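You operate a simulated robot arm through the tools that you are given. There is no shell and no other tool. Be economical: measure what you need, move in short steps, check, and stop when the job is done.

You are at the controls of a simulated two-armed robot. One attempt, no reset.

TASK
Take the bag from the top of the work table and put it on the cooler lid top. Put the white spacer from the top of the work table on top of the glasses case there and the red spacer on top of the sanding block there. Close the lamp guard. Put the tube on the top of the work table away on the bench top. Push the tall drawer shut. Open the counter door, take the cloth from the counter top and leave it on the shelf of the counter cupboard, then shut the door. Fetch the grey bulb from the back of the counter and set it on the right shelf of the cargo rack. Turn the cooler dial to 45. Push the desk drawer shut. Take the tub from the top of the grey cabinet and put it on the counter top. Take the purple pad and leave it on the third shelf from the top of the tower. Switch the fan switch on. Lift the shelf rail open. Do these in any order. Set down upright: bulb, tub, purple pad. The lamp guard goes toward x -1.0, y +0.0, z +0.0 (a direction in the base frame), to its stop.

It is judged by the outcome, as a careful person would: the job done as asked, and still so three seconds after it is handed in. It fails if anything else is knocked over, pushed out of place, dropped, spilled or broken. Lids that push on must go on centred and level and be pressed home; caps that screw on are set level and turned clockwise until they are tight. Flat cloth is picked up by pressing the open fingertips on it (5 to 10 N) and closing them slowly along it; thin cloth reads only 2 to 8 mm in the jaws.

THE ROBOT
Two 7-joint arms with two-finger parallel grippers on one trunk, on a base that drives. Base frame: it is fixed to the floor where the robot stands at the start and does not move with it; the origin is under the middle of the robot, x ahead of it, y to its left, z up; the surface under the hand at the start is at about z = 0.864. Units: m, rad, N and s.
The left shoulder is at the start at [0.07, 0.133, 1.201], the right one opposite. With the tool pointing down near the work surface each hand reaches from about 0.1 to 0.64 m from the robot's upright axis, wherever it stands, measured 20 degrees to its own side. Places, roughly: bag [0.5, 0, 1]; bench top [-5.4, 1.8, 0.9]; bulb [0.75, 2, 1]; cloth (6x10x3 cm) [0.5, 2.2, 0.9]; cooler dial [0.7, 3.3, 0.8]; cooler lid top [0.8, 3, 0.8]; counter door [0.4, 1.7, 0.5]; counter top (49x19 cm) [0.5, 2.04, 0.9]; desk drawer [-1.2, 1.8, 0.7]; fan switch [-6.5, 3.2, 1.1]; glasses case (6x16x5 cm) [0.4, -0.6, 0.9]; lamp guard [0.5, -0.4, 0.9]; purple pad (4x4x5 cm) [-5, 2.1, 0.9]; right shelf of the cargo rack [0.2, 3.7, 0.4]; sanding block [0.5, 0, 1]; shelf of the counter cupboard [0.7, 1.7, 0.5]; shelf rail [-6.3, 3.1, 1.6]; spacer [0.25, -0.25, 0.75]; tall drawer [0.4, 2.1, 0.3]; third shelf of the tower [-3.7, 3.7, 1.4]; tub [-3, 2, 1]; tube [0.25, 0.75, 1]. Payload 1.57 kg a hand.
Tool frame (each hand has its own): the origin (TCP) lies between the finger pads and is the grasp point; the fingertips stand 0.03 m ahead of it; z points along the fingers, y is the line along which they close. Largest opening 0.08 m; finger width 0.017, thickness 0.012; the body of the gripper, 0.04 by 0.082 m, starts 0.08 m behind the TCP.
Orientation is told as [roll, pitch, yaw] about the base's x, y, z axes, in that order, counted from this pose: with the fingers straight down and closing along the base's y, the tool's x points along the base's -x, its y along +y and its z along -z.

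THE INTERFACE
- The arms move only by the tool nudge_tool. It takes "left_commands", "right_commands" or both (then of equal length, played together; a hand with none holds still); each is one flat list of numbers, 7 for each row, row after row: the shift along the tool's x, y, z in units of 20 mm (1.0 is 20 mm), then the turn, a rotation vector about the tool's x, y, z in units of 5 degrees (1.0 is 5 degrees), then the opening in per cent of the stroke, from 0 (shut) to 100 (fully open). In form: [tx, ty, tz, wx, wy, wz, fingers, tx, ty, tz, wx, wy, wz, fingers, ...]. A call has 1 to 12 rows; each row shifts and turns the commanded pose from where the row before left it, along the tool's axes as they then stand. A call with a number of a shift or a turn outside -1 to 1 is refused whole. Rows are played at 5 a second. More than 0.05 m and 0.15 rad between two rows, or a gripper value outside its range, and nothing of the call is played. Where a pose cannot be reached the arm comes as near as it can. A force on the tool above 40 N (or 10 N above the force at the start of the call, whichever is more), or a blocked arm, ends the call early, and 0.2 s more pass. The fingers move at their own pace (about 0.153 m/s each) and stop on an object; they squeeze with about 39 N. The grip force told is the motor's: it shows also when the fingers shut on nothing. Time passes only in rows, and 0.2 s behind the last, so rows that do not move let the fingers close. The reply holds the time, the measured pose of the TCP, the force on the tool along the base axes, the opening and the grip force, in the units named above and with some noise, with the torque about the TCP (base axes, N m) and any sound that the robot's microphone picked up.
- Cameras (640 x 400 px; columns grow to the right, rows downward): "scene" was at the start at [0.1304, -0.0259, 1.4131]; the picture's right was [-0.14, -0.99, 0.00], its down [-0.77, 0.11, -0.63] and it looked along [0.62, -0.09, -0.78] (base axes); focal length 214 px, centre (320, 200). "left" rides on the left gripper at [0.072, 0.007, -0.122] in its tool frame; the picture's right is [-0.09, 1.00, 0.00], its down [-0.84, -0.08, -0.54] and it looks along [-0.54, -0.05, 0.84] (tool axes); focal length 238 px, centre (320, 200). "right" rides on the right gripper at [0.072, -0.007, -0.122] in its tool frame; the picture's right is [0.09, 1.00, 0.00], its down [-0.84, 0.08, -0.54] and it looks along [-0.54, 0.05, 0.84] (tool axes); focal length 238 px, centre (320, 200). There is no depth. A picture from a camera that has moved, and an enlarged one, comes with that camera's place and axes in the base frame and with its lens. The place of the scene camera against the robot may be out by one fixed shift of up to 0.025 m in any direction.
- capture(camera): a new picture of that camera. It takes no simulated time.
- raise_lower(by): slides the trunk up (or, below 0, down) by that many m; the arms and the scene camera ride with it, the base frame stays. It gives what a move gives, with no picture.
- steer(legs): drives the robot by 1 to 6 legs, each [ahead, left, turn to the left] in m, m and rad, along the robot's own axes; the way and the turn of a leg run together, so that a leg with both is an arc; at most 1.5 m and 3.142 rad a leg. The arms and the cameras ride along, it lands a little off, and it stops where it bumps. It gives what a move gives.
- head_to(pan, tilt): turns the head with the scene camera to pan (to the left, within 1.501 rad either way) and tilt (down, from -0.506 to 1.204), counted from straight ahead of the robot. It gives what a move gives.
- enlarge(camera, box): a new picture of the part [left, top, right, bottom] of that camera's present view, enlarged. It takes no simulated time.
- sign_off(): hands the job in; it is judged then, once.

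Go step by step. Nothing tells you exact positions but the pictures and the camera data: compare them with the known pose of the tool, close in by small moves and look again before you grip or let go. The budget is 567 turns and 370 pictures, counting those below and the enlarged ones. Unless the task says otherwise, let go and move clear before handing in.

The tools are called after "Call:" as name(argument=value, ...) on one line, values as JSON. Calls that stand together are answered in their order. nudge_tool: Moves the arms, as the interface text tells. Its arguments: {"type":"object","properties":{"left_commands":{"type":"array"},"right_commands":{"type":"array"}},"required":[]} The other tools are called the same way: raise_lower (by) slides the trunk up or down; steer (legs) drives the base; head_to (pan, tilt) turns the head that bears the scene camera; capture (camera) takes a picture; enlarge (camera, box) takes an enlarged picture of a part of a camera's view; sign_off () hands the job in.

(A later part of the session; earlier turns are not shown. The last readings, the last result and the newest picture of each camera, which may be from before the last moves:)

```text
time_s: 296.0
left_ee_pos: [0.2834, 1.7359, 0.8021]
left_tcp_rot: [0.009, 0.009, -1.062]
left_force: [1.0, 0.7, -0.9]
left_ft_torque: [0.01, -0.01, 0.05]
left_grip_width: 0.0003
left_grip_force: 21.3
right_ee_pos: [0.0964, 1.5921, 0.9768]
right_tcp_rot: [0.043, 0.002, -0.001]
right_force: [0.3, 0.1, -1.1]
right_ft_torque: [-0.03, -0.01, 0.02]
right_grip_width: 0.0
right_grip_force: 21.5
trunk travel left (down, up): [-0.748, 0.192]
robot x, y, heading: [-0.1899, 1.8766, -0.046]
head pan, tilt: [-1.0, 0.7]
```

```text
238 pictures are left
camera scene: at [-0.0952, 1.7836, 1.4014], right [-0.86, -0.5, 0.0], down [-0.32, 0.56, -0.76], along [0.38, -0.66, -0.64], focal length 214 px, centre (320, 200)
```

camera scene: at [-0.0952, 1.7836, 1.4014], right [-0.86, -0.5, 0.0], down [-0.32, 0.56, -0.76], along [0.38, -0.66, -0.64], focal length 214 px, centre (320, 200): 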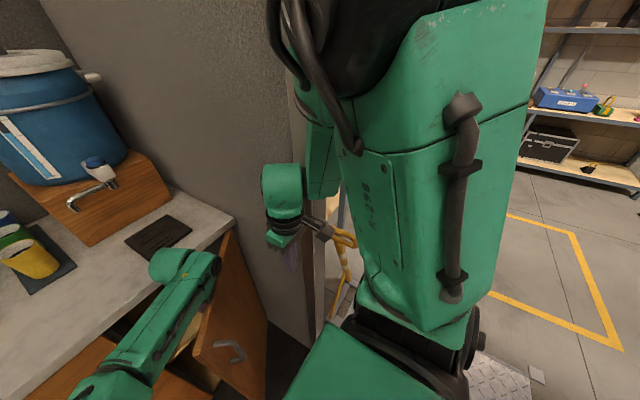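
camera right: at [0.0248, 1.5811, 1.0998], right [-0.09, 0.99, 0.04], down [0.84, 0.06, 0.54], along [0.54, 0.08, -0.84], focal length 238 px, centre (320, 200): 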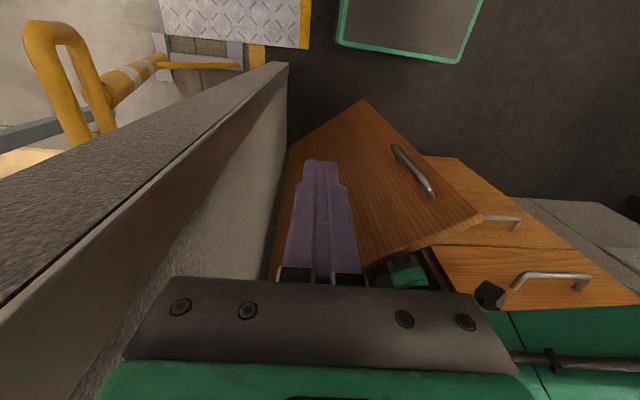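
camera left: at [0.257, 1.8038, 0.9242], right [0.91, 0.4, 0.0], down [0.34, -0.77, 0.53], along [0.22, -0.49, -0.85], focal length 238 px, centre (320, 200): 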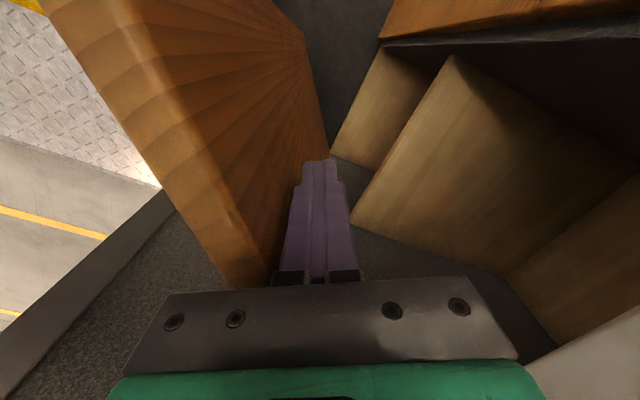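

The door is open about 40°, enough for a diagonal entry with the left hand. I back out: first left, then back.

Call:
steer(legs=[[0, 0.2, 0.045], [-0.3, 0.15, 0]])

Call:
head_to(pan=-0.3, tilt=0.75)

Call:
capture(camera="scene")

```text
time_s: 299.4
left_ee_pos: [-0.0061, 2.1054, 0.8018]
left_tcp_rot: [0.009, 0.013, -1.018]
left_force: [0.0, -0.4, 1.6]
left_ft_torque: [0.0, -0.02, 0.01]
left_grip_width: 0.0
left_grip_force: 20.7
right_ee_pos: [-0.1871, 1.9538, 0.9782]
right_tcp_rot: [0.042, 0.001, 0.045]
right_force: [-0.2, -0.5, -0.3]
right_ft_torque: [0.03, 0.01, 0.01]
right_grip_width: 0.0
right_grip_force: 21.6
trunk travel left (down, up): [-0.748, 0.192]
robot x, y, heading: [-0.4895, 2.2227, 0.0]
head pan, tilt: [-1.0, 0.7]
```

```text
time_s: 300.4
left_ee_pos: [-0.0062, 2.1053, 0.8018]
left_tcp_rot: [0.009, 0.013, -1.018]
left_force: [0.0, 0.1, 0.1]
left_ft_torque: [0.01, 0.0, 0.01]
left_grip_width: 0.0001
left_grip_force: 21.8
right_ee_pos: [-0.1866, 1.9545, 0.9786]
right_tcp_rot: [0.043, 0.002, 0.046]
right_force: [1.0, 0.5, 0.5]
right_ft_torque: [0.02, 0.01, 0.01]
right_grip_width: 0.0001
right_grip_force: 20.8
trunk travel left (down, up): [-0.748, 0.192]
robot x, y, heading: [-0.487, 2.2243, 0.002]
head pan, tilt: [-0.3, 0.75]
```

```text
237 pictures are left
camera scene: at [-0.354, 2.1839, 1.3971], right [-0.3, -0.96, 0.0], down [-0.65, 0.2, -0.73], along [0.7, -0.22, -0.68], focal length 214 px, centre (320, 200)
```

scene: 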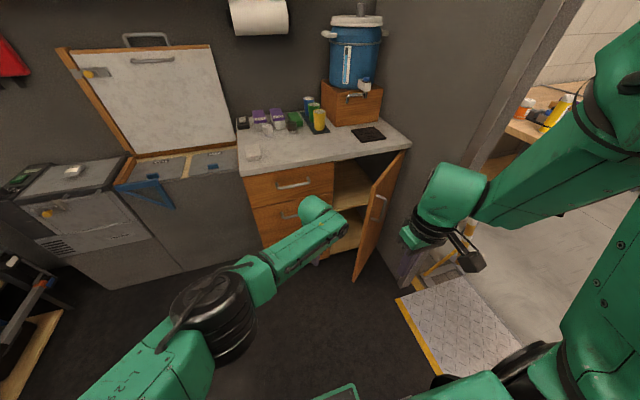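

Door gap is good. Now turn the left hand square and then horizontal to take the cloth from the front.

Call:
nudge_tool(left_commands=[0, 0, 0, 0, 0, -0.97, 60, 0, 0, 0, 0, 0, -0.97, 60, 0, 0, 0, 0, 0, -0.97, 60, 0, 0, 0, 0, 0, -0.97, 60, 0, 0, 0, 0, 0, -0.97, 60, 0, 0, 0, 0, 0, -0.97, 60, 0, 0, 0, 0, 0, -0.97, 60, 0, 0, 0, 0, 0, -0.97, 60, 0, 0, 0, 0, 0, -0.97, 60, 0, 0, 0, 0, 0, -0.97, 60, 0, 0, 0, 0, 0, -0.97, 60, 0, 0, 0, 0, 0, -0.97, 60])

Call:
nudge_tool(left_commands=[0, 0.3, 0, 0, -1, 0, 60, 0, 0.3, 0, 0, -1, 0, 60, 0, 0.3, 0, 0, -1, 0, 60, 0, 0.3, 0, 0, -1, 0, 60, 0, 0.3, 0, 0, -1, 0, 60, 0, 0.3, 0, 0, -1, 0, 60, 0, 0.3, 0, 0, -1, 0, 60, 0, 0.3, 0, 0, -1, 0, 60, 0, 0.3, 0, 0, -1, 0, 60])

Call:
nudge_tool(left_commands=[0, 0.3, 0, 0, -1, 0, 60, 0, 0.3, 0, 0, -1, 0, 60, 0, 0.3, 0, 0, -1, 0, 60, 0, 0.3, 0, 0, -1, 0, 60, 0, 0.3, 0, 0, -1, 0, 60, 0, 0.3, 0, 0, -1, 0, 60, 0, 0.3, 0, 0, -1, 0, 60, 0, 0.3, 0, 0, -1, 0, 60, 0, 0.3, 0, 0, -1, 0, 60])

Call:
capture(camera="scene")

```text
time_s: 303.1
left_ee_pos: [-0.0063, 2.1094, 0.8016]
left_tcp_rot: [0.015, -0.002, 0.004]
left_force: [0.1, -0.7, -0.3]
left_ft_torque: [0.03, -0.03, 0.0]
left_grip_width: 0.0483
left_grip_force: 0.2
right_ee_pos: [-0.1862, 1.9531, 0.978]
right_tcp_rot: [0.042, 0.002, 0.044]
right_force: [0.3, -0.3, -0.2]
right_ft_torque: [0.03, 0.0, -0.05]
right_grip_width: 0.0003
right_grip_force: 21.3
trunk travel left (down, up): [-0.748, 0.192]
robot x, y, heading: [-0.4875, 2.2233, -0.003]
head pan, tilt: [-0.3, 0.75]
```

```text
time_s: 305.1
left_ee_pos: [-0.007, 2.1604, 0.8031]
left_tcp_rot: [0.018, -0.79, -0.017]
left_force: [0.1, 0.2, -0.6]
left_ft_torque: [-0.01, 0.0, 0.0]
left_grip_width: 0.0478
left_grip_force: 0.0
right_ee_pos: [-0.1875, 1.9541, 0.978]
right_tcp_rot: [0.043, 0.001, 0.044]
right_force: [0.3, 1.3, 0.6]
right_ft_torque: [-0.01, -0.01, 0.02]
right_grip_width: 0.0001
right_grip_force: 21.7
trunk travel left (down, up): [-0.748, 0.192]
robot x, y, heading: [-0.4896, 2.2232, 0.004]
head pan, tilt: [-0.3, 0.75]
```

```text
time_s: 307.1
left_ee_pos: [-0.0062, 2.2153, 0.804]
left_tcp_rot: [1.802, -1.556, -1.803]
left_force: [0.0, 0.6, 0.2]
left_ft_torque: [-0.02, -0.01, 0.0]
left_grip_width: 0.0478
left_grip_force: 0.0
right_ee_pos: [-0.1861, 1.9535, 0.9783]
right_tcp_rot: [0.042, 0.003, 0.045]
right_force: [-0.3, 0.6, 0.9]
right_ft_torque: [0.05, -0.02, 0.0]
right_grip_width: 0.0001
right_grip_force: 21.4
trunk travel left (down, up): [-0.748, 0.192]
robot x, y, heading: [-0.4881, 2.2253, -0.0]
head pan, tilt: [-0.3, 0.75]
```

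```text
236 pictures are left
camera scene: at [-0.354, 2.1842, 1.3971], right [-0.3, -0.96, 0.0], down [-0.65, 0.2, -0.73], along [0.7, -0.22, -0.68], focal length 214 px, centre (320, 200)
```

scene: 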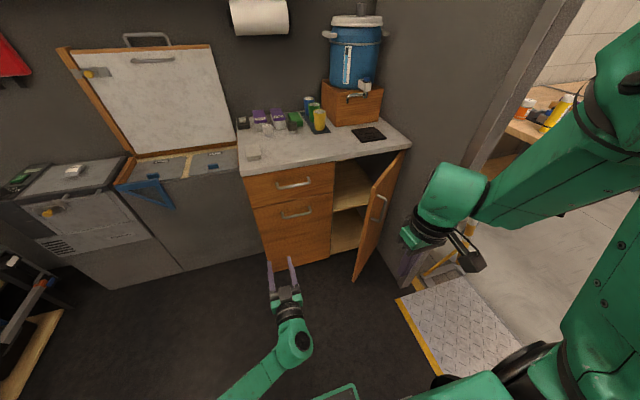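

The left hand is horizontal with good reach. Raise to counter height and approach the cloth at (0.504,2.213).

Call:
raise_lower(by=0.125)

Call:
steer(legs=[[0.36, 0, 0]])

Call:
nudge_tool(left_commands=[0, 0, 0, 0, 0, 0, 100, 0, 0, 0, 0, 0, 0, 100])

Call:
capture(camera="left")

Call:
capture(camera="scene")

```text
time_s: 308.6
left_ee_pos: [-0.0056, 2.2142, 0.9275]
left_tcp_rot: [1.669, -1.558, -1.674]
left_force: [0.5, 0.5, 0.8]
left_ft_torque: [-0.02, -0.02, 0.03]
left_grip_width: 0.048
left_grip_force: 0.0
right_ee_pos: [-0.1865, 1.954, 1.1026]
right_tcp_rot: [0.042, 0.002, 0.046]
right_force: [0.0, -0.2, -0.4]
right_ft_torque: [-0.01, 0.02, 0.0]
right_grip_width: 0.0003
right_grip_force: 21.3
trunk travel left (down, up): [-0.873, 0.067]
robot x, y, heading: [-0.49, 2.2245, -0.001]
head pan, tilt: [-0.3, 0.75]
```

```text
time_s: 310.9
left_ee_pos: [0.3554, 2.215, 0.9293]
left_tcp_rot: [1.766, -1.556, -1.772]
left_force: [0.0, -0.7, 0.1]
left_ft_torque: [-0.05, -0.02, 0.01]
left_grip_width: 0.048
left_grip_force: 0.2
right_ee_pos: [0.1745, 1.9535, 1.1035]
right_tcp_rot: [0.042, 0.0, 0.045]
right_force: [0.3, -0.2, -0.3]
right_ft_torque: [-0.01, -0.03, 0.01]
right_grip_width: 0.0001
right_grip_force: 21.5
trunk travel left (down, up): [-0.873, 0.067]
robot x, y, heading: [-0.1272, 2.2248, -0.003]
head pan, tilt: [-0.3, 0.75]
```

```text
time_s: 311.5
left_ee_pos: [0.3561, 2.2139, 0.9273]
left_tcp_rot: [1.704, -1.558, -1.709]
left_force: [-0.4, -0.2, 1.0]
left_ft_torque: [-0.01, -0.01, -0.01]
left_grip_width: 0.0802
left_grip_force: 0.1
right_ee_pos: [0.1753, 1.9529, 1.1029]
right_tcp_rot: [0.041, 0.001, 0.043]
right_force: [0.2, 0.3, -0.5]
right_ft_torque: [0.0, 0.02, 0.01]
right_grip_width: 0.0
right_grip_force: 21.0
trunk travel left (down, up): [-0.873, 0.067]
robot x, y, heading: [-0.1234, 2.2252, 0.002]
head pan, tilt: [-0.3, 0.75]
```

```text
235 pictures are left
camera left: at [0.2352, 2.2218, 0.8567], right [0.0, 0.99, 0.11], down [-0.54, -0.09, 0.83], along [0.84, -0.06, 0.54], focal length 238 px, centre (320, 200)
```

left: 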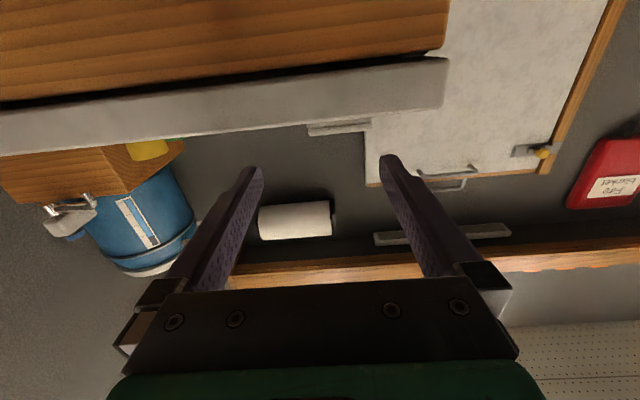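

```text
234 pictures are left
camera scene: at [0.0076, 2.1839, 1.5222], right [-0.3, -0.95, 0.0], down [-0.65, 0.2, -0.73], along [0.7, -0.22, -0.68], focal length 214 px, centre (320, 200)
```

scene: 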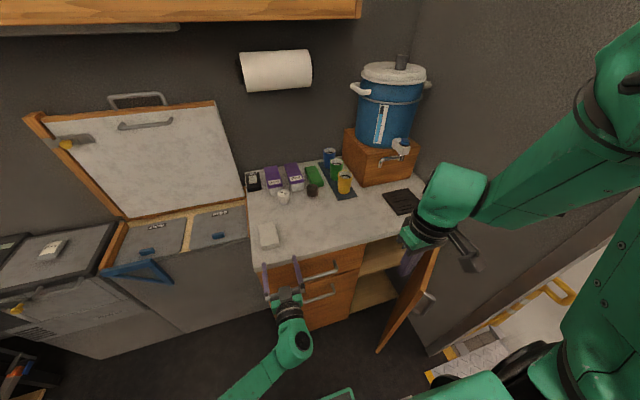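

Call:
enlarge(camera="scene", box=[230, 150, 360, 310])

```text
2.50 times, centred on (295, 230) of scene
camera zoom: at [0.0076, 2.1839, 1.5222], right [-0.3, -0.95, 0.0], down [-0.65, 0.2, -0.73], along [0.7, -0.22, -0.68], focal length 536 px, centre (382, 125)
```

zoom: 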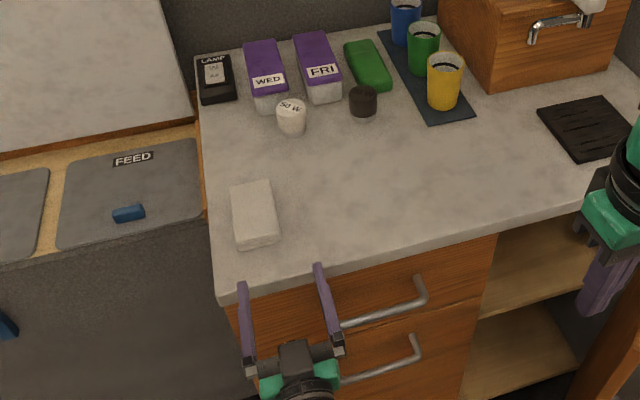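

Cloth centre ≈ (0.495,2.23). Shift left 1.6 cm and advance.

Call:
steer(legs=[[0.06, 0.016, 0]])

Call:
enlarge(camera="scene", box=[200, 170, 330, 330])

```text
time_s: 312.5
left_ee_pos: [0.411, 2.2277, 0.9325]
left_tcp_rot: [1.987, -1.555, -1.995]
left_force: [0.1, -0.6, -0.2]
left_ft_torque: [0.03, -0.01, 0.01]
left_grip_width: 0.0802
left_grip_force: 0.0
right_ee_pos: [0.2283, 1.9676, 1.1043]
right_tcp_rot: [0.043, -0.005, 0.041]
right_force: [-0.2, -1.4, -0.8]
right_ft_torque: [0.0, -0.02, 0.03]
right_grip_width: 0.0
right_grip_force: 21.4
trunk travel left (down, up): [-0.873, 0.067]
robot x, y, heading: [-0.067, 2.2399, -0.002]
head pan, tilt: [-0.3, 0.75]
```

```text
2.50 times, centred on (265, 250) of scene
camera zoom: at [0.0595, 2.1974, 1.5229], right [-0.3, -0.95, 0.0], down [-0.65, 0.2, -0.73], along [0.7, -0.22, -0.68], focal length 536 px, centre (458, 75)
```

zoom: 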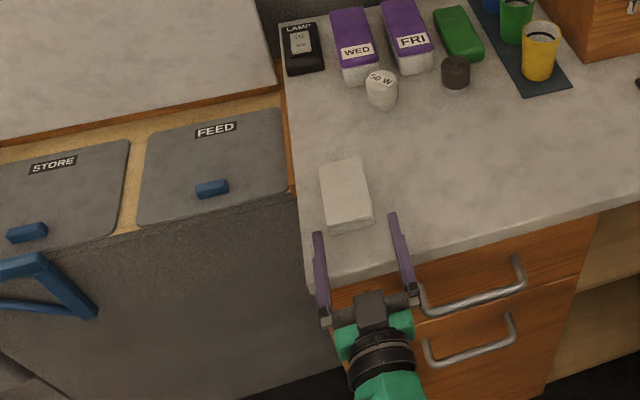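

Aligned. Lower slightly and advance around the cloth, then close.

Call:
nudge_tool(left_commands=[0.5, 0.2, 0, 0, 0, 0, 100, 0, 0, 1, 0, 0, 0, 100, 0, 0, 1, 0, 0, 0, 100, 0, 0, 1, 0, 0, 0, 100, 0, 0, 0.6, 0, 0, 0, 100])

Call:
enlarge(camera="scene", box=[200, 170, 330, 330])

```text
time_s: 313.8
left_ee_pos: [0.4745, 2.2321, 0.9175]
left_tcp_rot: [1.399, -1.556, -1.408]
left_force: [-25.2, -0.8, 10.7]
left_ft_torque: [0.54, 1.23, 1.07]
left_grip_width: 0.08
left_grip_force: 0.0
right_ee_pos: [0.2254, 1.9693, 1.1054]
right_tcp_rot: [0.039, -0.006, 0.045]
right_force: [0.1, -0.5, 0.7]
right_ft_torque: [-0.02, -0.02, 0.01]
right_grip_width: 0.0001
right_grip_force: 20.7
trunk travel left (down, up): [-0.873, 0.067]
robot x, y, heading: [-0.07, 2.2396, -0.005]
head pan, tilt: [-0.3, 0.75]
stopped in row 5 (left hand): the force on the tool passed its limit at 44 N (the readings are from after the stop); the commanded pose is now the measured one
```

```text
2.50 times, centred on (265, 250) of scene
camera zoom: at [0.0553, 2.2008, 1.5236], right [-0.3, -0.95, 0.0], down [-0.65, 0.2, -0.74], along [0.7, -0.22, -0.68], focal length 536 px, centre (458, 75)
```

zoom: 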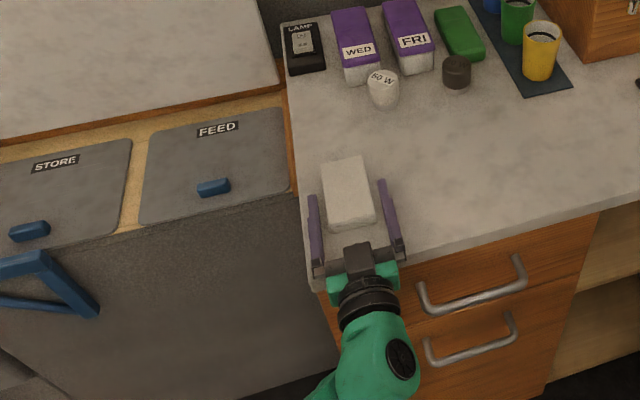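

Fingers straddle the cloth; the gripper body meets the counter edge. Ease up slightly and close.

Call:
nudge_tool(left_commands=[-0.2, 0, -0.2, 0, 0, 0, 80, 0, 0, 0, 0, 0, 0, 40, 0, 0, 0, 0, 0, 0, 10, 0, 0, 0, 0, 0, 0, 10])

Call:
nudge_tool(left_commands=[-0.5, 0, 0, 0, 0, 0, 5, -1, 0, 0, 0, 0, 0, 5, -0.5, 0, 0, 0, 0, 0, 5])

Call:
enlarge(camera="scene", box=[200, 170, 330, 330])

```text
time_s: 314.8
left_ee_pos: [0.4749, 2.2316, 0.9175]
left_tcp_rot: [1.026, -1.551, -1.034]
left_force: [-27.4, -1.1, -15.3]
left_ft_torque: [-0.72, -0.76, 1.28]
left_grip_width: 0.0592
left_grip_force: 38.5
right_ee_pos: [0.2303, 1.9682, 1.1044]
right_tcp_rot: [0.041, -0.003, 0.041]
right_force: [0.2, 0.5, 0.7]
right_ft_torque: [-0.01, 0.0, 0.01]
right_grip_width: 0.0001
right_grip_force: 21.3
trunk travel left (down, up): [-0.873, 0.067]
robot x, y, heading: [-0.0648, 2.2411, 0.0]
head pan, tilt: [-0.3, 0.75]
```

```text
time_s: 315.6
left_ee_pos: [0.4789, 2.2305, 0.9573]
left_tcp_rot: [1.053, -1.553, -1.061]
left_force: [0.3, -0.9, -1.3]
left_ft_torque: [-0.03, 0.02, 0.02]
left_grip_width: 0.0594
left_grip_force: 39.3
right_ee_pos: [0.2325, 1.9693, 1.1032]
right_tcp_rot: [0.042, -0.001, 0.043]
right_force: [-0.5, -0.4, -0.1]
right_ft_torque: [0.02, -0.03, 0.0]
right_grip_width: 0.0
right_grip_force: 21.3
trunk travel left (down, up): [-0.873, 0.067]
robot x, y, heading: [-0.0665, 2.2377, 0.0]
head pan, tilt: [-0.3, 0.75]
```

```text
2.50 times, centred on (265, 250) of scene
camera zoom: at [0.0657, 2.1996, 1.5223], right [-0.3, -0.95, 0.0], down [-0.65, 0.2, -0.73], along [0.7, -0.22, -0.68], focal length 536 px, centre (458, 75)
```

zoom: 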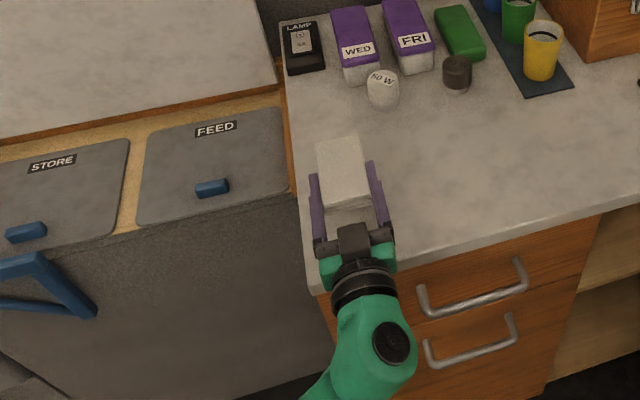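

Cloth is held level. Back away, lower to the cupboard shelf height (shelf top ≈0.54) and turn toward the opening.

Call:
steer(legs=[[-0.35, 0, 0]])

Call:
raise_lower(by=-0.36)

Call:
steer(legs=[[0, 0, -0.7]])

Call:
steer(legs=[[0, 0.134, 0]])

Call:
head_to(pan=0.1, tilt=0.6)

Call:
capture(camera="scene")

```text
time_s: 317.9
left_ee_pos: [0.1302, 2.2334, 0.9564]
left_tcp_rot: [0.919, -1.551, -0.923]
left_force: [0.1, -0.1, 0.0]
left_ft_torque: [0.01, 0.01, 0.01]
left_grip_width: 0.0597
left_grip_force: 38.9
right_ee_pos: [-0.1131, 1.97, 1.1026]
right_tcp_rot: [0.043, 0.004, 0.046]
right_force: [-0.2, 0.4, -0.6]
right_ft_torque: [0.03, -0.02, 0.01]
right_grip_width: 0.0
right_grip_force: 21.4
trunk travel left (down, up): [-0.873, 0.067]
robot x, y, heading: [-0.4206, 2.2379, 0.005]
head pan, tilt: [-0.3, 0.75]
```

```text
time_s: 321.4
left_ee_pos: [0.1281, 2.2333, 0.5965]
left_tcp_rot: [0.985, -1.552, -0.991]
left_force: [-0.4, 0.0, -0.5]
left_ft_torque: [0.04, 0.01, 0.0]
left_grip_width: 0.0589
left_grip_force: 39.2
right_ee_pos: [-0.115, 1.9704, 0.7422]
right_tcp_rot: [0.043, 0.001, 0.049]
right_force: [-0.4, -0.7, 0.3]
right_ft_torque: [0.0, 0.0, -0.02]
right_grip_width: 0.0
right_grip_force: 21.2
trunk travel left (down, up): [-0.513, 0.427]
robot x, y, heading: [-0.4112, 2.2373, -0.002]
head pan, tilt: [-0.3, 0.75]
```

```text
time_s: 323.6
left_ee_pos: [-0.0072, 1.8788, 0.5972]
left_tcp_rot: [0.989, -1.551, -1.703]
left_force: [0.0, 1.3, 0.2]
left_ft_torque: [0.0, 0.02, 0.0]
left_grip_width: 0.0591
left_grip_force: 39.3
right_ee_pos: [-0.3627, 1.838, 0.7426]
right_tcp_rot: [0.043, 0.001, -0.664]
right_force: [-0.2, -0.2, -1.0]
right_ft_torque: [0.03, -0.03, -0.01]
right_grip_width: 0.0
right_grip_force: 22.0
trunk travel left (down, up): [-0.513, 0.427]
robot x, y, heading: [-0.4201, 2.2351, -0.709]
head pan, tilt: [-0.3, 0.75]
```

```text
time_s: 324.9
left_ee_pos: [0.0784, 1.9798, 0.5974]
left_tcp_rot: [0.951, -1.554, -1.664]
left_force: [0.1, 1.2, -0.6]
left_ft_torque: [-0.02, 0.06, -0.01]
left_grip_width: 0.059
left_grip_force: 38.8
right_ee_pos: [-0.277, 1.9408, 0.7424]
right_tcp_rot: [0.04, 0.0, -0.663]
right_force: [0.3, 0.0, 0.7]
right_ft_torque: [0.0, 0.02, 0.0]
right_grip_width: 0.0
right_grip_force: 21.3
trunk travel left (down, up): [-0.513, 0.427]
robot x, y, heading: [-0.3303, 2.3393, -0.708]
head pan, tilt: [-0.3, 0.75]
```

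```text
time_s: 325.8
left_ee_pos: [0.0784, 1.9796, 0.5977]
left_tcp_rot: [0.971, -1.552, -1.686]
left_force: [0.4, 0.9, -0.2]
left_ft_torque: [-0.01, -0.01, -0.01]
left_grip_width: 0.0591
left_grip_force: 39.5
right_ee_pos: [-0.2782, 1.9392, 0.7424]
right_tcp_rot: [0.044, 0.002, -0.664]
right_force: [-0.4, 0.0, 0.1]
right_ft_torque: [0.03, 0.0, 0.03]
right_grip_width: 0.0002
right_grip_force: 21.3
trunk travel left (down, up): [-0.513, 0.427]
robot x, y, heading: [-0.3327, 2.3423, -0.714]
head pan, tilt: [0.099, 0.6]
```

```text
229 pictures are left
camera scene: at [-0.216, 2.2415, 1.175], right [-0.57, -0.82, 0.0], down [-0.46, 0.32, -0.82], along [0.68, -0.47, -0.57], focal length 214 px, centre (320, 200)
```

scene: 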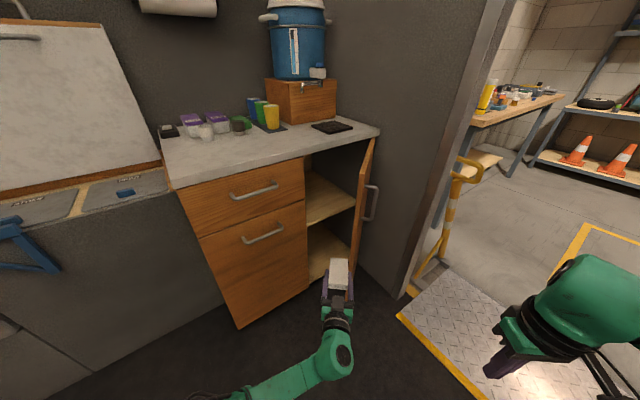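

The path into the cupboard is clear. Drive forward along it in two steps.

Call:
steer(legs=[[0.3, 0.022, 0]])

Call:
capture(camera="scene")

Call:
capture(camera="left")

```text
time_s: 327.9
left_ee_pos: [0.3195, 1.8008, 0.5964]
left_tcp_rot: [0.944, -1.551, -1.658]
left_force: [-0.2, 0.8, -0.9]
left_ft_torque: [-0.02, 0.0, -0.01]
left_grip_width: 0.0591
left_grip_force: 38.7
right_ee_pos: [-0.037, 1.7599, 0.7427]
right_tcp_rot: [0.043, 0.001, -0.667]
right_force: [-0.3, -1.1, 0.7]
right_ft_torque: [0.0, 0.02, 0.0]
right_grip_width: 0.0
right_grip_force: 21.0
trunk travel left (down, up): [-0.513, 0.427]
robot x, y, heading: [-0.0909, 2.1589, -0.712]
head pan, tilt: [0.099, 0.6]
```

```text
228 pictures are left
camera scene: at [0.0259, 2.0625, 1.1749], right [-0.57, -0.82, 0.0], down [-0.46, 0.32, -0.82], along [0.68, -0.47, -0.57], focal length 214 px, centre (320, 200)
```

scene: 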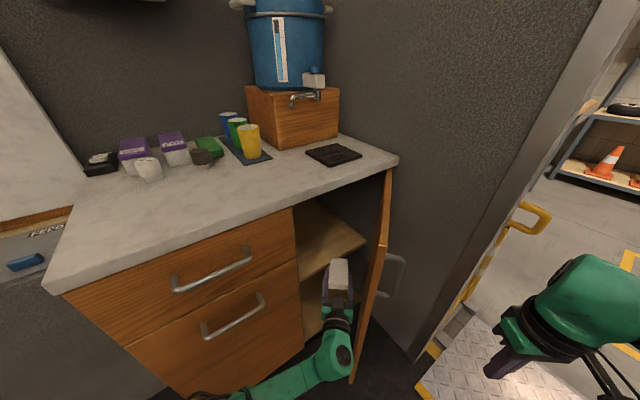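

```text
227 pictures are left
camera left: at [0.2338, 1.8863, 0.5265], right [0.65, 0.75, 0.11], down [-0.46, 0.28, 0.84], along [0.6, -0.6, 0.53], focal length 238 px, centre (320, 200)
```

left: 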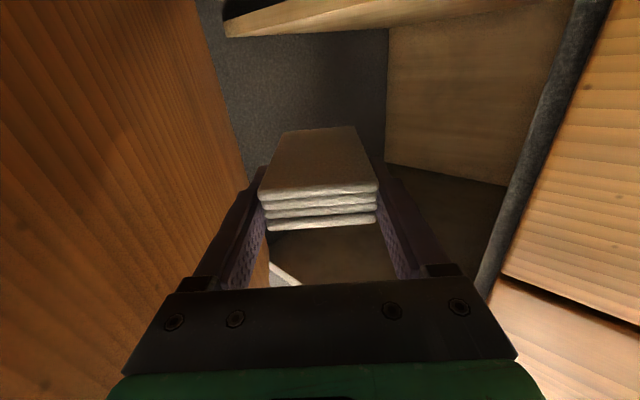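

Well centred in the opening. Continue 0.2 m in.

Call:
steer(legs=[[0.2, 0.012, 0]])

Call:
capture(camera="left")

Call:
capture(camera="scene")

```text
time_s: 329.6
left_ee_pos: [0.4645, 1.676, 0.6043]
left_tcp_rot: [1.464, -1.563, -2.188]
left_force: [-0.5, 0.3, -0.9]
left_ft_torque: [0.0, -0.02, -0.01]
left_grip_width: 0.0591
left_grip_force: 39.6
right_ee_pos: [0.1114, 1.6393, 0.7433]
right_tcp_rot: [0.047, -0.004, -0.668]
right_force: [0.0, -1.0, 0.0]
right_ft_torque: [0.0, 0.02, -0.02]
right_grip_width: 0.0
right_grip_force: 21.0
trunk travel left (down, up): [-0.513, 0.427]
robot x, y, heading: [0.0678, 2.0415, -0.707]
head pan, tilt: [0.099, 0.6]
stopped in leg 1: the robot was blocked; the commanded pose is now the measured one
```

```text
226 pictures are left
camera left: at [0.3787, 1.7612, 0.5336], right [0.66, 0.74, 0.1], down [-0.46, 0.3, 0.84], along [0.59, -0.6, 0.54], focal length 238 px, centre (320, 200)
```

left: 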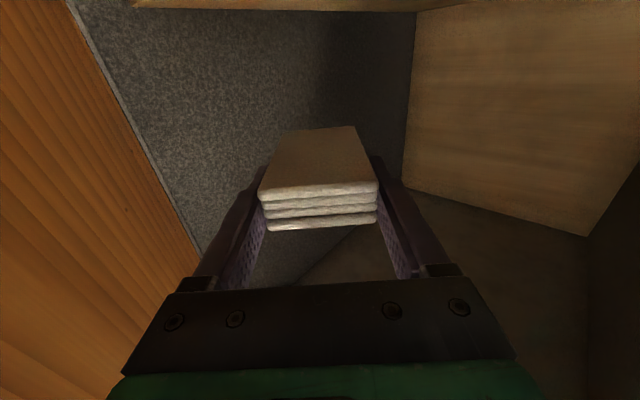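

```text
225 pictures are left
camera scene: at [0.1707, 1.9426, 1.1759], right [-0.57, -0.82, -0.01], down [-0.46, 0.32, -0.83], along [0.68, -0.47, -0.56], focal length 214 px, centre (320, 200)
```

scene: 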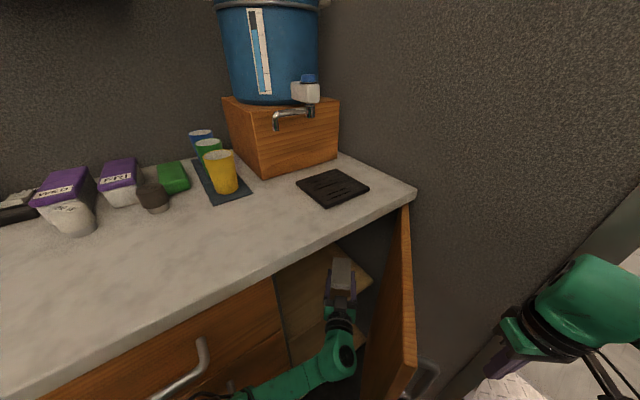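

The base bumps the cabinet, so extend the arm a little further in.

Call:
nudge_tool(left_commands=[0, 0, 0.7, 0, 0, 0, 5, 0, 0, 0.7, 0, 0, 0, 5, 0, 0, 0.7, 0, 0, 0, 5])

```text
time_s: 330.4
left_ee_pos: [0.5036, 1.6514, 0.6]
left_tcp_rot: [0.656, -1.56, -1.378]
left_force: [-0.7, -0.8, -0.7]
left_ft_torque: [0.03, 0.01, 0.02]
left_grip_width: 0.0591
left_grip_force: 39.2
right_ee_pos: [0.1172, 1.6411, 0.7425]
right_tcp_rot: [0.042, 0.001, -0.665]
right_force: [-0.9, 0.1, 0.1]
right_ft_torque: [-0.03, 0.02, -0.04]
right_grip_width: 0.0
right_grip_force: 21.0
trunk travel left (down, up): [-0.513, 0.427]
robot x, y, heading: [0.0671, 2.0463, -0.711]
head pan, tilt: [0.099, 0.6]
```

At (0.504,1.651). Lower gently to the shelf.

Call:
nudge_tool(left_commands=[0.4, 0, 0, 0, 0, 0, 5, 0.4, 0, 0, 0, 0, 0, 5, 0.3, 0, 0, 0, 0, 0, 5, 0.3, 0, 0, 0, 0, 0, 5])

Call:
capture(camera="left")

```text
time_s: 331.4
left_ee_pos: [0.5019, 1.6496, 0.5712]
left_tcp_rot: [0.569, -1.559, -1.291]
left_force: [0.1, 0.4, 0.2]
left_ft_torque: [0.0, 0.02, -0.02]
left_grip_width: 0.0591
left_grip_force: 38.5
right_ee_pos: [0.1179, 1.6402, 0.7431]
right_tcp_rot: [0.042, 0.003, -0.663]
right_force: [0.0, -0.1, 0.2]
right_ft_torque: [0.0, 0.02, -0.03]
right_grip_width: 0.0
right_grip_force: 20.9
trunk travel left (down, up): [-0.513, 0.427]
robot x, y, heading: [0.0659, 2.0438, -0.71]
head pan, tilt: [0.099, 0.6]
```

```text
224 pictures are left
camera left: at [0.4168, 1.7363, 0.5007], right [0.66, 0.75, 0.1], down [-0.46, 0.29, 0.84], along [0.6, -0.6, 0.53], focal length 238 px, centre (320, 200)
```

left: 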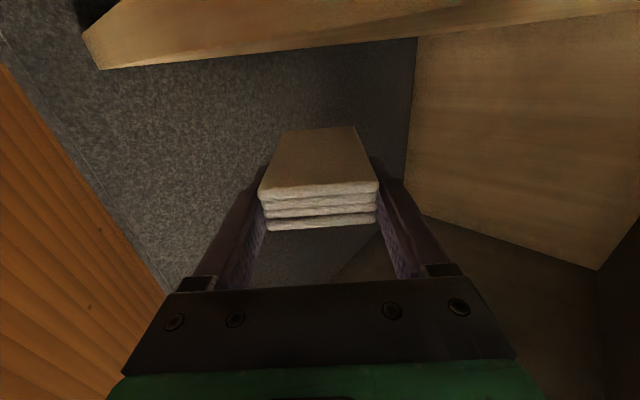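

Shelf top is z≈0.498 with its front at x≈0.45. Lower about 5 cm more and stop on contact.

Call:
nudge_tool(left_commands=[0.5, 0, 0.2, 0, 0, 0, 5, 0.5, 0, 0.2, 0, 0, 0, 5, 0.5, 0, 0, 0, 0, 0, 5, 0.5, 0, 0, 0, 0, 0, 5, 0.2, 0, 0, 0, 0, 0, 5])

Call:
capture(camera="left")

```text
time_s: 332.6
left_ee_pos: [0.5087, 1.6477, 0.5492]
left_tcp_rot: [0.195, -1.556, -0.924]
left_force: [0.4, -0.2, -0.3]
left_ft_torque: [0.0, 0.05, -0.02]
left_grip_width: 0.0595
left_grip_force: 39.1
left hand out of reach, approached as far as the arm can: row 3, 4, 5
right_ee_pos: [0.1194, 1.642, 0.7434]
right_tcp_rot: [0.043, 0.002, -0.666]
right_force: [-0.2, 0.1, -0.5]
right_ft_torque: [0.03, 0.04, -0.02]
right_grip_width: 0.0001
right_grip_force: 21.4
trunk travel left (down, up): [-0.513, 0.427]
robot x, y, heading: [0.0654, 2.0393, -0.709]
head pan, tilt: [0.099, 0.6]
```

```text
223 pictures are left
camera left: at [0.4226, 1.7346, 0.4802], right [0.66, 0.74, 0.09], down [-0.45, 0.29, 0.84], along [0.6, -0.6, 0.53], focal length 238 px, centre (320, 200)
```

left: 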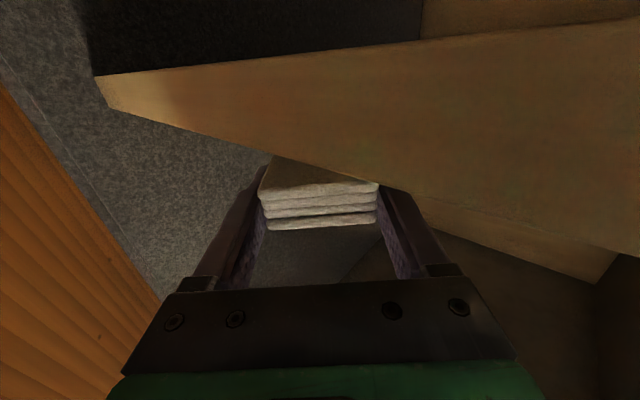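

Call:
raise_lower(by=-0.02)

Call:
raise_lower(by=-0.008)

```text
time_s: 333.2
left_ee_pos: [0.5077, 1.6472, 0.5314]
left_tcp_rot: [0.037, -1.558, -0.764]
left_force: [-0.9, 0.5, 0.5]
left_ft_torque: [0.03, 0.02, 0.03]
left_grip_width: 0.0591
left_grip_force: 38.7
right_ee_pos: [0.1178, 1.6397, 0.7231]
right_tcp_rot: [0.042, 0.002, -0.666]
right_force: [-0.3, 0.7, 0.0]
right_ft_torque: [0.05, 0.06, -0.02]
right_grip_width: 0.0
right_grip_force: 21.0
trunk travel left (down, up): [-0.493, 0.447]
robot x, y, heading: [0.0641, 2.0383, -0.716]
head pan, tilt: [0.099, 0.6]
```

```text
time_s: 333.8
left_ee_pos: [0.5072, 1.646, 0.5242]
left_tcp_rot: [0.033, -1.558, -0.762]
left_force: [0.5, 0.2, 0.0]
left_ft_torque: [0.0, 0.03, -0.01]
left_grip_width: 0.0591
left_grip_force: 39.3
right_ee_pos: [0.1184, 1.6405, 0.715]
right_tcp_rot: [0.041, 0.001, -0.665]
right_force: [-0.3, -0.1, 0.2]
right_ft_torque: [0.0, 0.01, -0.02]
right_grip_width: 0.0
right_grip_force: 20.9
trunk travel left (down, up): [-0.485, 0.455]
robot x, y, heading: [0.0643, 2.0408, -0.711]
head pan, tilt: [0.099, 0.6]
```

Call:
raise_lower(by=-0.006)

Call:
raise_lower(by=-0.005)

Call:
capture(camera="left")

```text
time_s: 334.4
left_ee_pos: [0.5085, 1.6466, 0.5169]
left_tcp_rot: [0.095, -1.56, -0.822]
left_force: [-0.7, 0.1, -0.2]
left_ft_torque: [0.02, 0.01, -0.01]
left_grip_width: 0.059
left_grip_force: 38.6
right_ee_pos: [0.1182, 1.641, 0.7081]
right_tcp_rot: [0.041, 0.003, -0.666]
right_force: [0.5, 0.1, 0.4]
right_ft_torque: [-0.04, 0.02, 0.01]
right_grip_width: 0.0
right_grip_force: 21.1
trunk travel left (down, up): [-0.479, 0.461]
robot x, y, heading: [0.0636, 2.0451, -0.714]
head pan, tilt: [0.099, 0.6]
```

```text
time_s: 334.9
left_ee_pos: [0.5075, 1.6454, 0.5182]
left_tcp_rot: [0.063, -1.568, -0.791]
left_force: [12.1, -0.6, 33.2]
left_ft_torque: [2.2, 1.38, -0.58]
left_grip_width: 0.0589
left_grip_force: 39.6
right_ee_pos: [0.1169, 1.6419, 0.7062]
right_tcp_rot: [0.038, -0.003, -0.665]
right_force: [0.4, -0.4, 0.1]
right_ft_torque: [-0.01, 0.0, -0.01]
right_grip_width: 0.0001
right_grip_force: 21.5
trunk travel left (down, up): [-0.474, 0.466]
robot x, y, heading: [0.0639, 2.0422, -0.711]
head pan, tilt: [0.099, 0.6]
```

```text
222 pictures are left
camera left: at [0.4222, 1.7323, 0.4464], right [0.66, 0.74, 0.09], down [-0.46, 0.3, 0.84], along [0.59, -0.6, 0.54], focal length 238 px, centre (320, 200)
```

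left: 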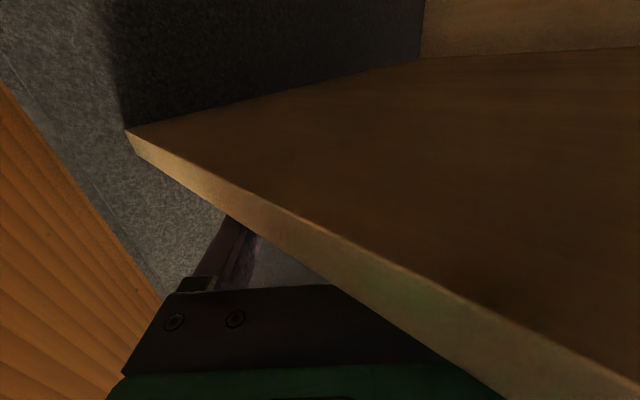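

Contact at the shelf. Open and withdraw straight back.

Call:
nudge_tool(left_commands=[0, 0, 0, 0, 0, 0, 90, 0, 0, 0, 0, 0, 0, 100, 0, 0, 0, 0, 0, 0, 100])

Call:
raise_lower(by=0.008)

Call:
steer(legs=[[-0.12, 0, 0]])

Call:
capture(camera="left")

Call:
capture(camera="scene")

```text
time_s: 335.7
left_ee_pos: [0.5084, 1.6465, 0.5179]
left_tcp_rot: [-0.002, -1.569, -0.729]
left_force: [8.1, 4.0, 32.3]
left_ft_torque: [2.34, 1.31, -0.75]
left_grip_width: 0.0797
left_grip_force: 0.2
right_ee_pos: [0.1181, 1.6428, 0.7054]
right_tcp_rot: [0.04, -0.004, -0.666]
right_force: [1.0, 0.0, 0.2]
right_ft_torque: [0.03, 0.01, 0.0]
right_grip_width: 0.0001
right_grip_force: 21.6
trunk travel left (down, up): [-0.474, 0.466]
robot x, y, heading: [0.0646, 2.0405, -0.71]
head pan, tilt: [0.099, 0.6]
```

```text
time_s: 336.3
left_ee_pos: [0.5069, 1.645, 0.5204]
left_tcp_rot: [0.017, -1.559, -0.747]
left_force: [0.7, -0.9, 0.0]
left_ft_torque: [0.01, -0.02, 0.0]
left_grip_width: 0.08
left_grip_force: 0.1
right_ee_pos: [0.1176, 1.6419, 0.7113]
right_tcp_rot: [0.043, 0.002, -0.666]
right_force: [-0.5, -0.4, 0.5]
right_ft_torque: [-0.01, 0.02, 0.02]
right_grip_width: 0.0
right_grip_force: 21.5
trunk travel left (down, up): [-0.482, 0.458]
robot x, y, heading: [0.0627, 2.0417, -0.708]
head pan, tilt: [0.099, 0.6]
```

```text
time_s: 337.5
left_ee_pos: [0.4169, 1.7248, 0.5206]
left_tcp_rot: [0.116, -1.56, -0.845]
left_force: [0.4, 0.1, -0.8]
left_ft_torque: [-0.02, 0.03, -0.01]
left_grip_width: 0.0801
left_grip_force: 0.1
right_ee_pos: [0.0288, 1.7184, 0.7121]
right_tcp_rot: [0.042, 0.001, -0.664]
right_force: [0.6, 0.1, 0.3]
right_ft_torque: [-0.02, -0.02, -0.01]
right_grip_width: 0.0
right_grip_force: 20.8
trunk travel left (down, up): [-0.482, 0.458]
robot x, y, heading: [-0.0277, 2.12, -0.705]
head pan, tilt: [0.099, 0.6]
```

```text
221 pictures are left
camera left: at [0.3316, 1.8104, 0.4509], right [0.66, 0.74, 0.09], down [-0.45, 0.3, 0.84], along [0.6, -0.6, 0.53], focal length 238 px, centre (320, 200)
```

left: 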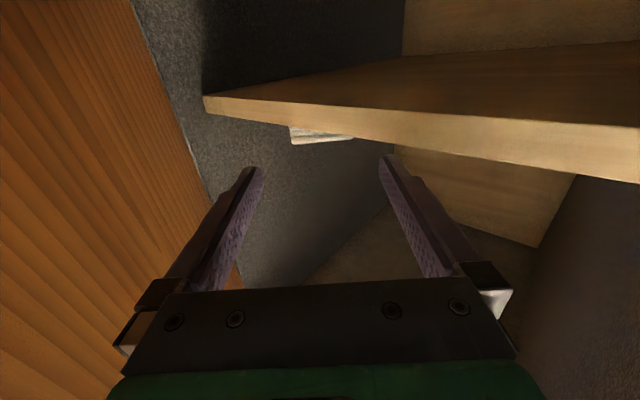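

```text
220 pictures are left
camera scene: at [0.0899, 2.0217, 1.1441], right [-0.57, -0.82, 0.0], down [-0.46, 0.32, -0.83], along [0.68, -0.47, -0.56], focal length 214 px, centre (320, 200)
```

scene: 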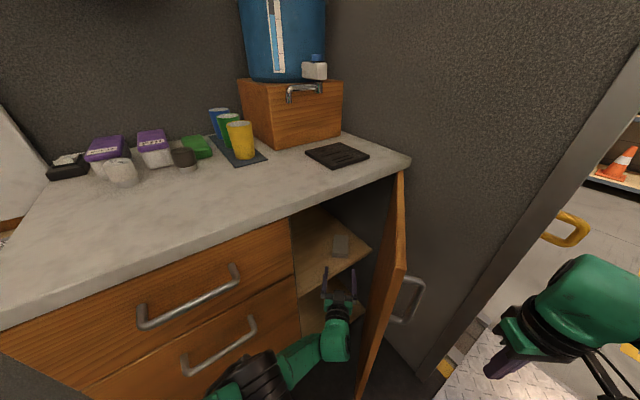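

Call:
enlarge(camera="scene", box=[270, 190, 430, 330])

```text
2.86 times, centred on (350, 260) of scene
camera zoom: at [0.0899, 2.0217, 1.1441], right [-0.57, -0.82, 0.0], down [-0.46, 0.32, -0.83], along [0.68, -0.47, -0.56], focal length 613 px, centre (234, 29)
```

zoom: 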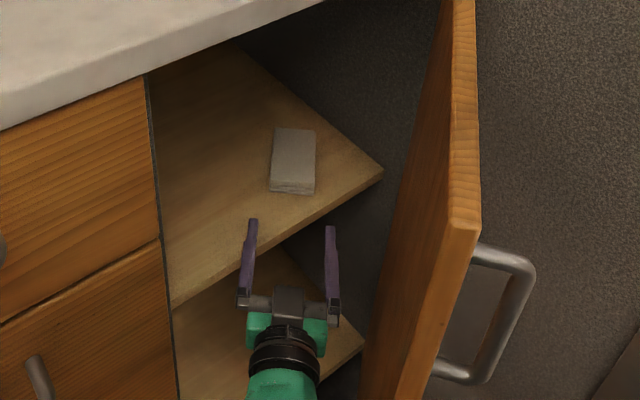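

Cloth lies well on the shelf. Back out and line up to push the door shut with the closed left fist.

Call:
steer(legs=[[-0.35, 0, 0], [0, 0, 0.355], [-0.1, 0, 0], [0, -0.314, 0]])

Call:
nudge_tool(left_commands=[0, 0, 0, 0, 0, 0, 0, 0, 0, 0, 0, 0, 0, 0, 0, 0, 0, 0, 0, 0, 0])

Call:
capture(camera="scene")

```text
time_s: 343.3
left_ee_pos: [0.0565, 1.8695, 0.521]
left_tcp_rot: [0.278, -1.558, -0.656]
left_force: [0.5, 0.2, -0.3]
left_ft_torque: [0.0, -0.01, 0.04]
left_grip_width: 0.08
left_grip_force: 0.0
right_ee_pos: [-0.3076, 1.7289, 0.7119]
right_tcp_rot: [0.041, 0.002, -0.315]
right_force: [-0.4, -0.7, -0.4]
right_ft_torque: [0.0, -0.03, 0.01]
right_grip_width: 0.0
right_grip_force: 21.4
trunk travel left (down, up): [-0.482, 0.458]
robot x, y, heading: [-0.496, 2.0868, -0.36]
head pan, tilt: [0.099, 0.6]
```

```text
time_s: 344.1
left_ee_pos: [0.0577, 1.8688, 0.52]
left_tcp_rot: [0.313, -1.56, -0.69]
left_force: [0.1, -0.6, -0.6]
left_ft_torque: [0.0, 0.04, 0.01]
left_grip_width: 0.0001
left_grip_force: 21.4
right_ee_pos: [-0.3074, 1.7289, 0.7109]
right_tcp_rot: [0.043, 0.001, -0.317]
right_force: [0.2, 0.1, -0.6]
right_ft_torque: [0.02, -0.01, -0.03]
right_grip_width: 0.0
right_grip_force: 22.1
trunk travel left (down, up): [-0.482, 0.458]
robot x, y, heading: [-0.4936, 2.0913, -0.358]
head pan, tilt: [0.099, 0.6]
```

```text
218 pictures are left
camera scene: at [-0.3573, 2.0327, 1.144], right [-0.26, -0.97, 0.0], down [-0.55, 0.15, -0.82], along [0.8, -0.21, -0.57], focal length 214 px, centre (320, 200)
```

scene: 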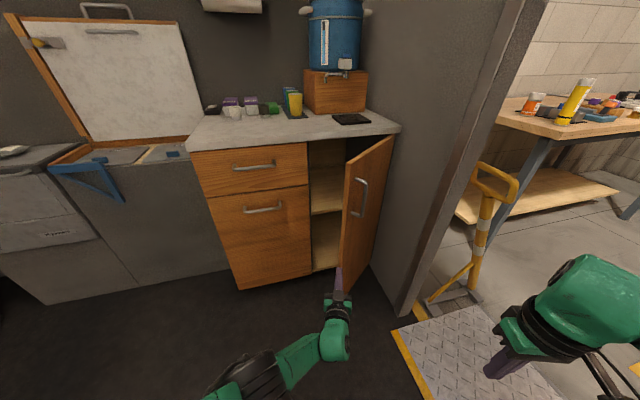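

Shift so the fist meets the door's outer face rather than its edge.

Call:
steer(legs=[[0, 0, 0.16], [0, -0.2, 0]])

Call:
steer(legs=[[0.15, 0, 0]])

Call:
capture(camera="scene")

```text
time_s: 346.4
left_ee_pos: [0.0451, 1.7624, 0.5216]
left_tcp_rot: [0.329, -1.56, -0.545]
left_force: [0.5, 0.0, 0.5]
left_ft_torque: [0.01, -0.01, 0.03]
left_grip_width: 0.0001
left_grip_force: 20.9
right_ee_pos: [-0.2932, 1.5673, 0.7121]
right_tcp_rot: [0.042, 0.001, -0.156]
right_force: [0.7, 0.1, -0.5]
right_ft_torque: [0.03, -0.01, -0.02]
right_grip_width: 0.0001
right_grip_force: 21.1
trunk travel left (down, up): [-0.482, 0.458]
robot x, y, heading: [-0.5361, 1.8928, -0.196]
head pan, tilt: [0.099, 0.6]
```

```text
time_s: 347.8
left_ee_pos: [0.1936, 1.7334, 0.5187]
left_tcp_rot: [0.289, -1.56, -0.503]
left_force: [-0.5, 0.5, -0.2]
left_ft_torque: [0.01, -0.01, -0.01]
left_grip_width: 0.0001
left_grip_force: 21.8
right_ee_pos: [-0.145, 1.537, 0.7117]
right_tcp_rot: [0.043, 0.001, -0.155]
right_force: [-0.2, -0.3, -0.1]
right_ft_torque: [0.02, 0.01, 0.0]
right_grip_width: 0.0
right_grip_force: 21.2
trunk travel left (down, up): [-0.482, 0.458]
robot x, y, heading: [-0.3871, 1.8604, -0.203]
head pan, tilt: [0.099, 0.6]
```

```text
217 pictures are left
camera scene: at [-0.2447, 1.8279, 1.1439], right [-0.1, -0.99, 0.0], down [-0.56, 0.06, -0.82], along [0.82, -0.08, -0.57], focal length 214 px, centre (320, 200)
```

scene: 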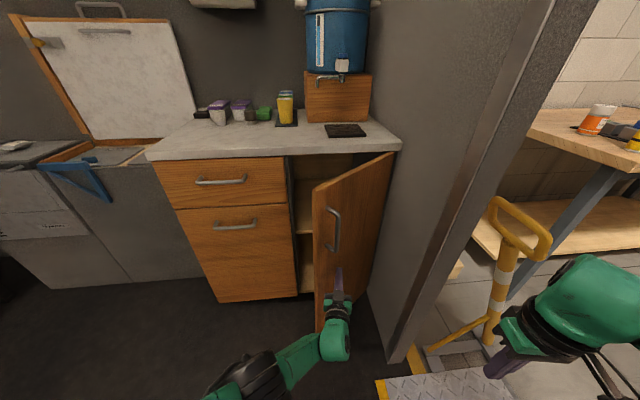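

Good contact line on the door's outer face. Push forward.

Call:
steer(legs=[[0.1, 0, 0]])

Call:
capture(camera="scene")

```text
time_s: 348.9
left_ee_pos: [0.2917, 1.7142, 0.5204]
left_tcp_rot: [0.325, -1.559, -0.543]
left_force: [0.1, 0.1, 0.1]
left_ft_torque: [-0.02, 0.01, 0.03]
left_grip_width: 0.0
left_grip_force: 22.0
right_ee_pos: [-0.0482, 1.5166, 0.7111]
right_tcp_rot: [0.043, 0.001, -0.155]
right_force: [-0.5, -0.7, -0.4]
right_ft_torque: [-0.01, 0.03, -0.01]
right_grip_width: 0.0003
right_grip_force: 21.2
trunk travel left (down, up): [-0.482, 0.458]
robot x, y, heading: [-0.29, 1.8435, -0.196]
head pan, tilt: [0.099, 0.6]
```

```text
216 pictures are left
camera scene: at [-0.1468, 1.8079, 1.1439], right [-0.1, -0.99, 0.0], down [-0.56, 0.06, -0.82], along [0.82, -0.08, -0.57], focal length 214 px, centre (320, 200)
```

scene: 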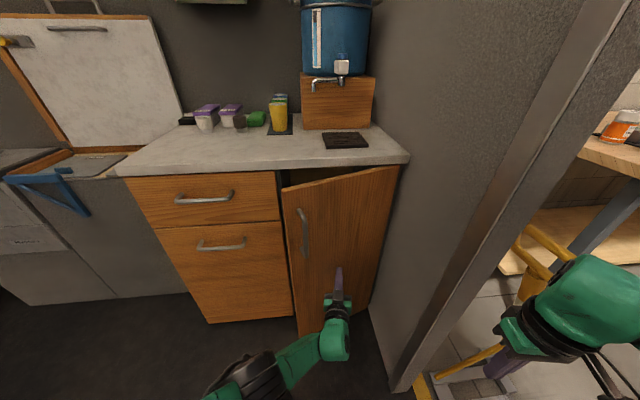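

Call:
steer(legs=[[0.045, 0, 0]])

Call:
steer(legs=[[0.03, 0, 0]])

Call:
capture(camera="scene")

```text
time_s: 349.8
left_ee_pos: [0.3359, 1.7038, 0.5195]
left_tcp_rot: [0.346, -1.561, -0.563]
left_force: [0.6, -0.6, -0.2]
left_ft_torque: [0.02, -0.02, 0.0]
left_grip_width: 0.0002
left_grip_force: 21.8
right_ee_pos: [-0.0037, 1.5077, 0.7107]
right_tcp_rot: [0.042, 0.004, -0.157]
right_force: [1.2, 0.3, 0.2]
right_ft_torque: [-0.01, 0.0, 0.01]
right_grip_width: 0.0
right_grip_force: 21.2
trunk travel left (down, up): [-0.482, 0.458]
robot x, y, heading: [-0.2431, 1.8325, -0.204]
head pan, tilt: [0.099, 0.6]
```

```text
time_s: 350.6
left_ee_pos: [0.365, 1.6985, 0.5195]
left_tcp_rot: [0.377, -1.559, -0.593]
left_force: [-0.2, -0.4, -0.2]
left_ft_torque: [0.01, -0.01, -0.02]
left_grip_width: 0.0
left_grip_force: 21.2
right_ee_pos: [0.0251, 1.5023, 0.7118]
right_tcp_rot: [0.041, 0.002, -0.158]
right_force: [-0.4, 0.2, 0.2]
right_ft_torque: [-0.02, 0.05, -0.02]
right_grip_width: 0.0
right_grip_force: 21.7
trunk travel left (down, up): [-0.482, 0.458]
robot x, y, heading: [-0.2169, 1.8288, -0.201]
head pan, tilt: [0.099, 0.6]
```

```text
215 pictures are left
camera scene: at [-0.0736, 1.7931, 1.1438], right [-0.1, -0.99, 0.0], down [-0.56, 0.06, -0.82], along [0.82, -0.08, -0.57], focal length 214 px, centre (320, 200)
```

scene: 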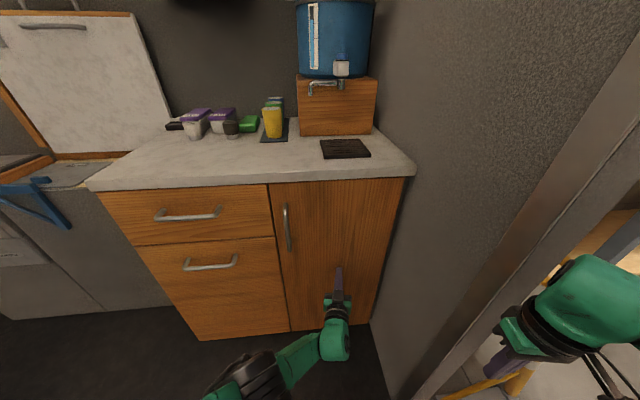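

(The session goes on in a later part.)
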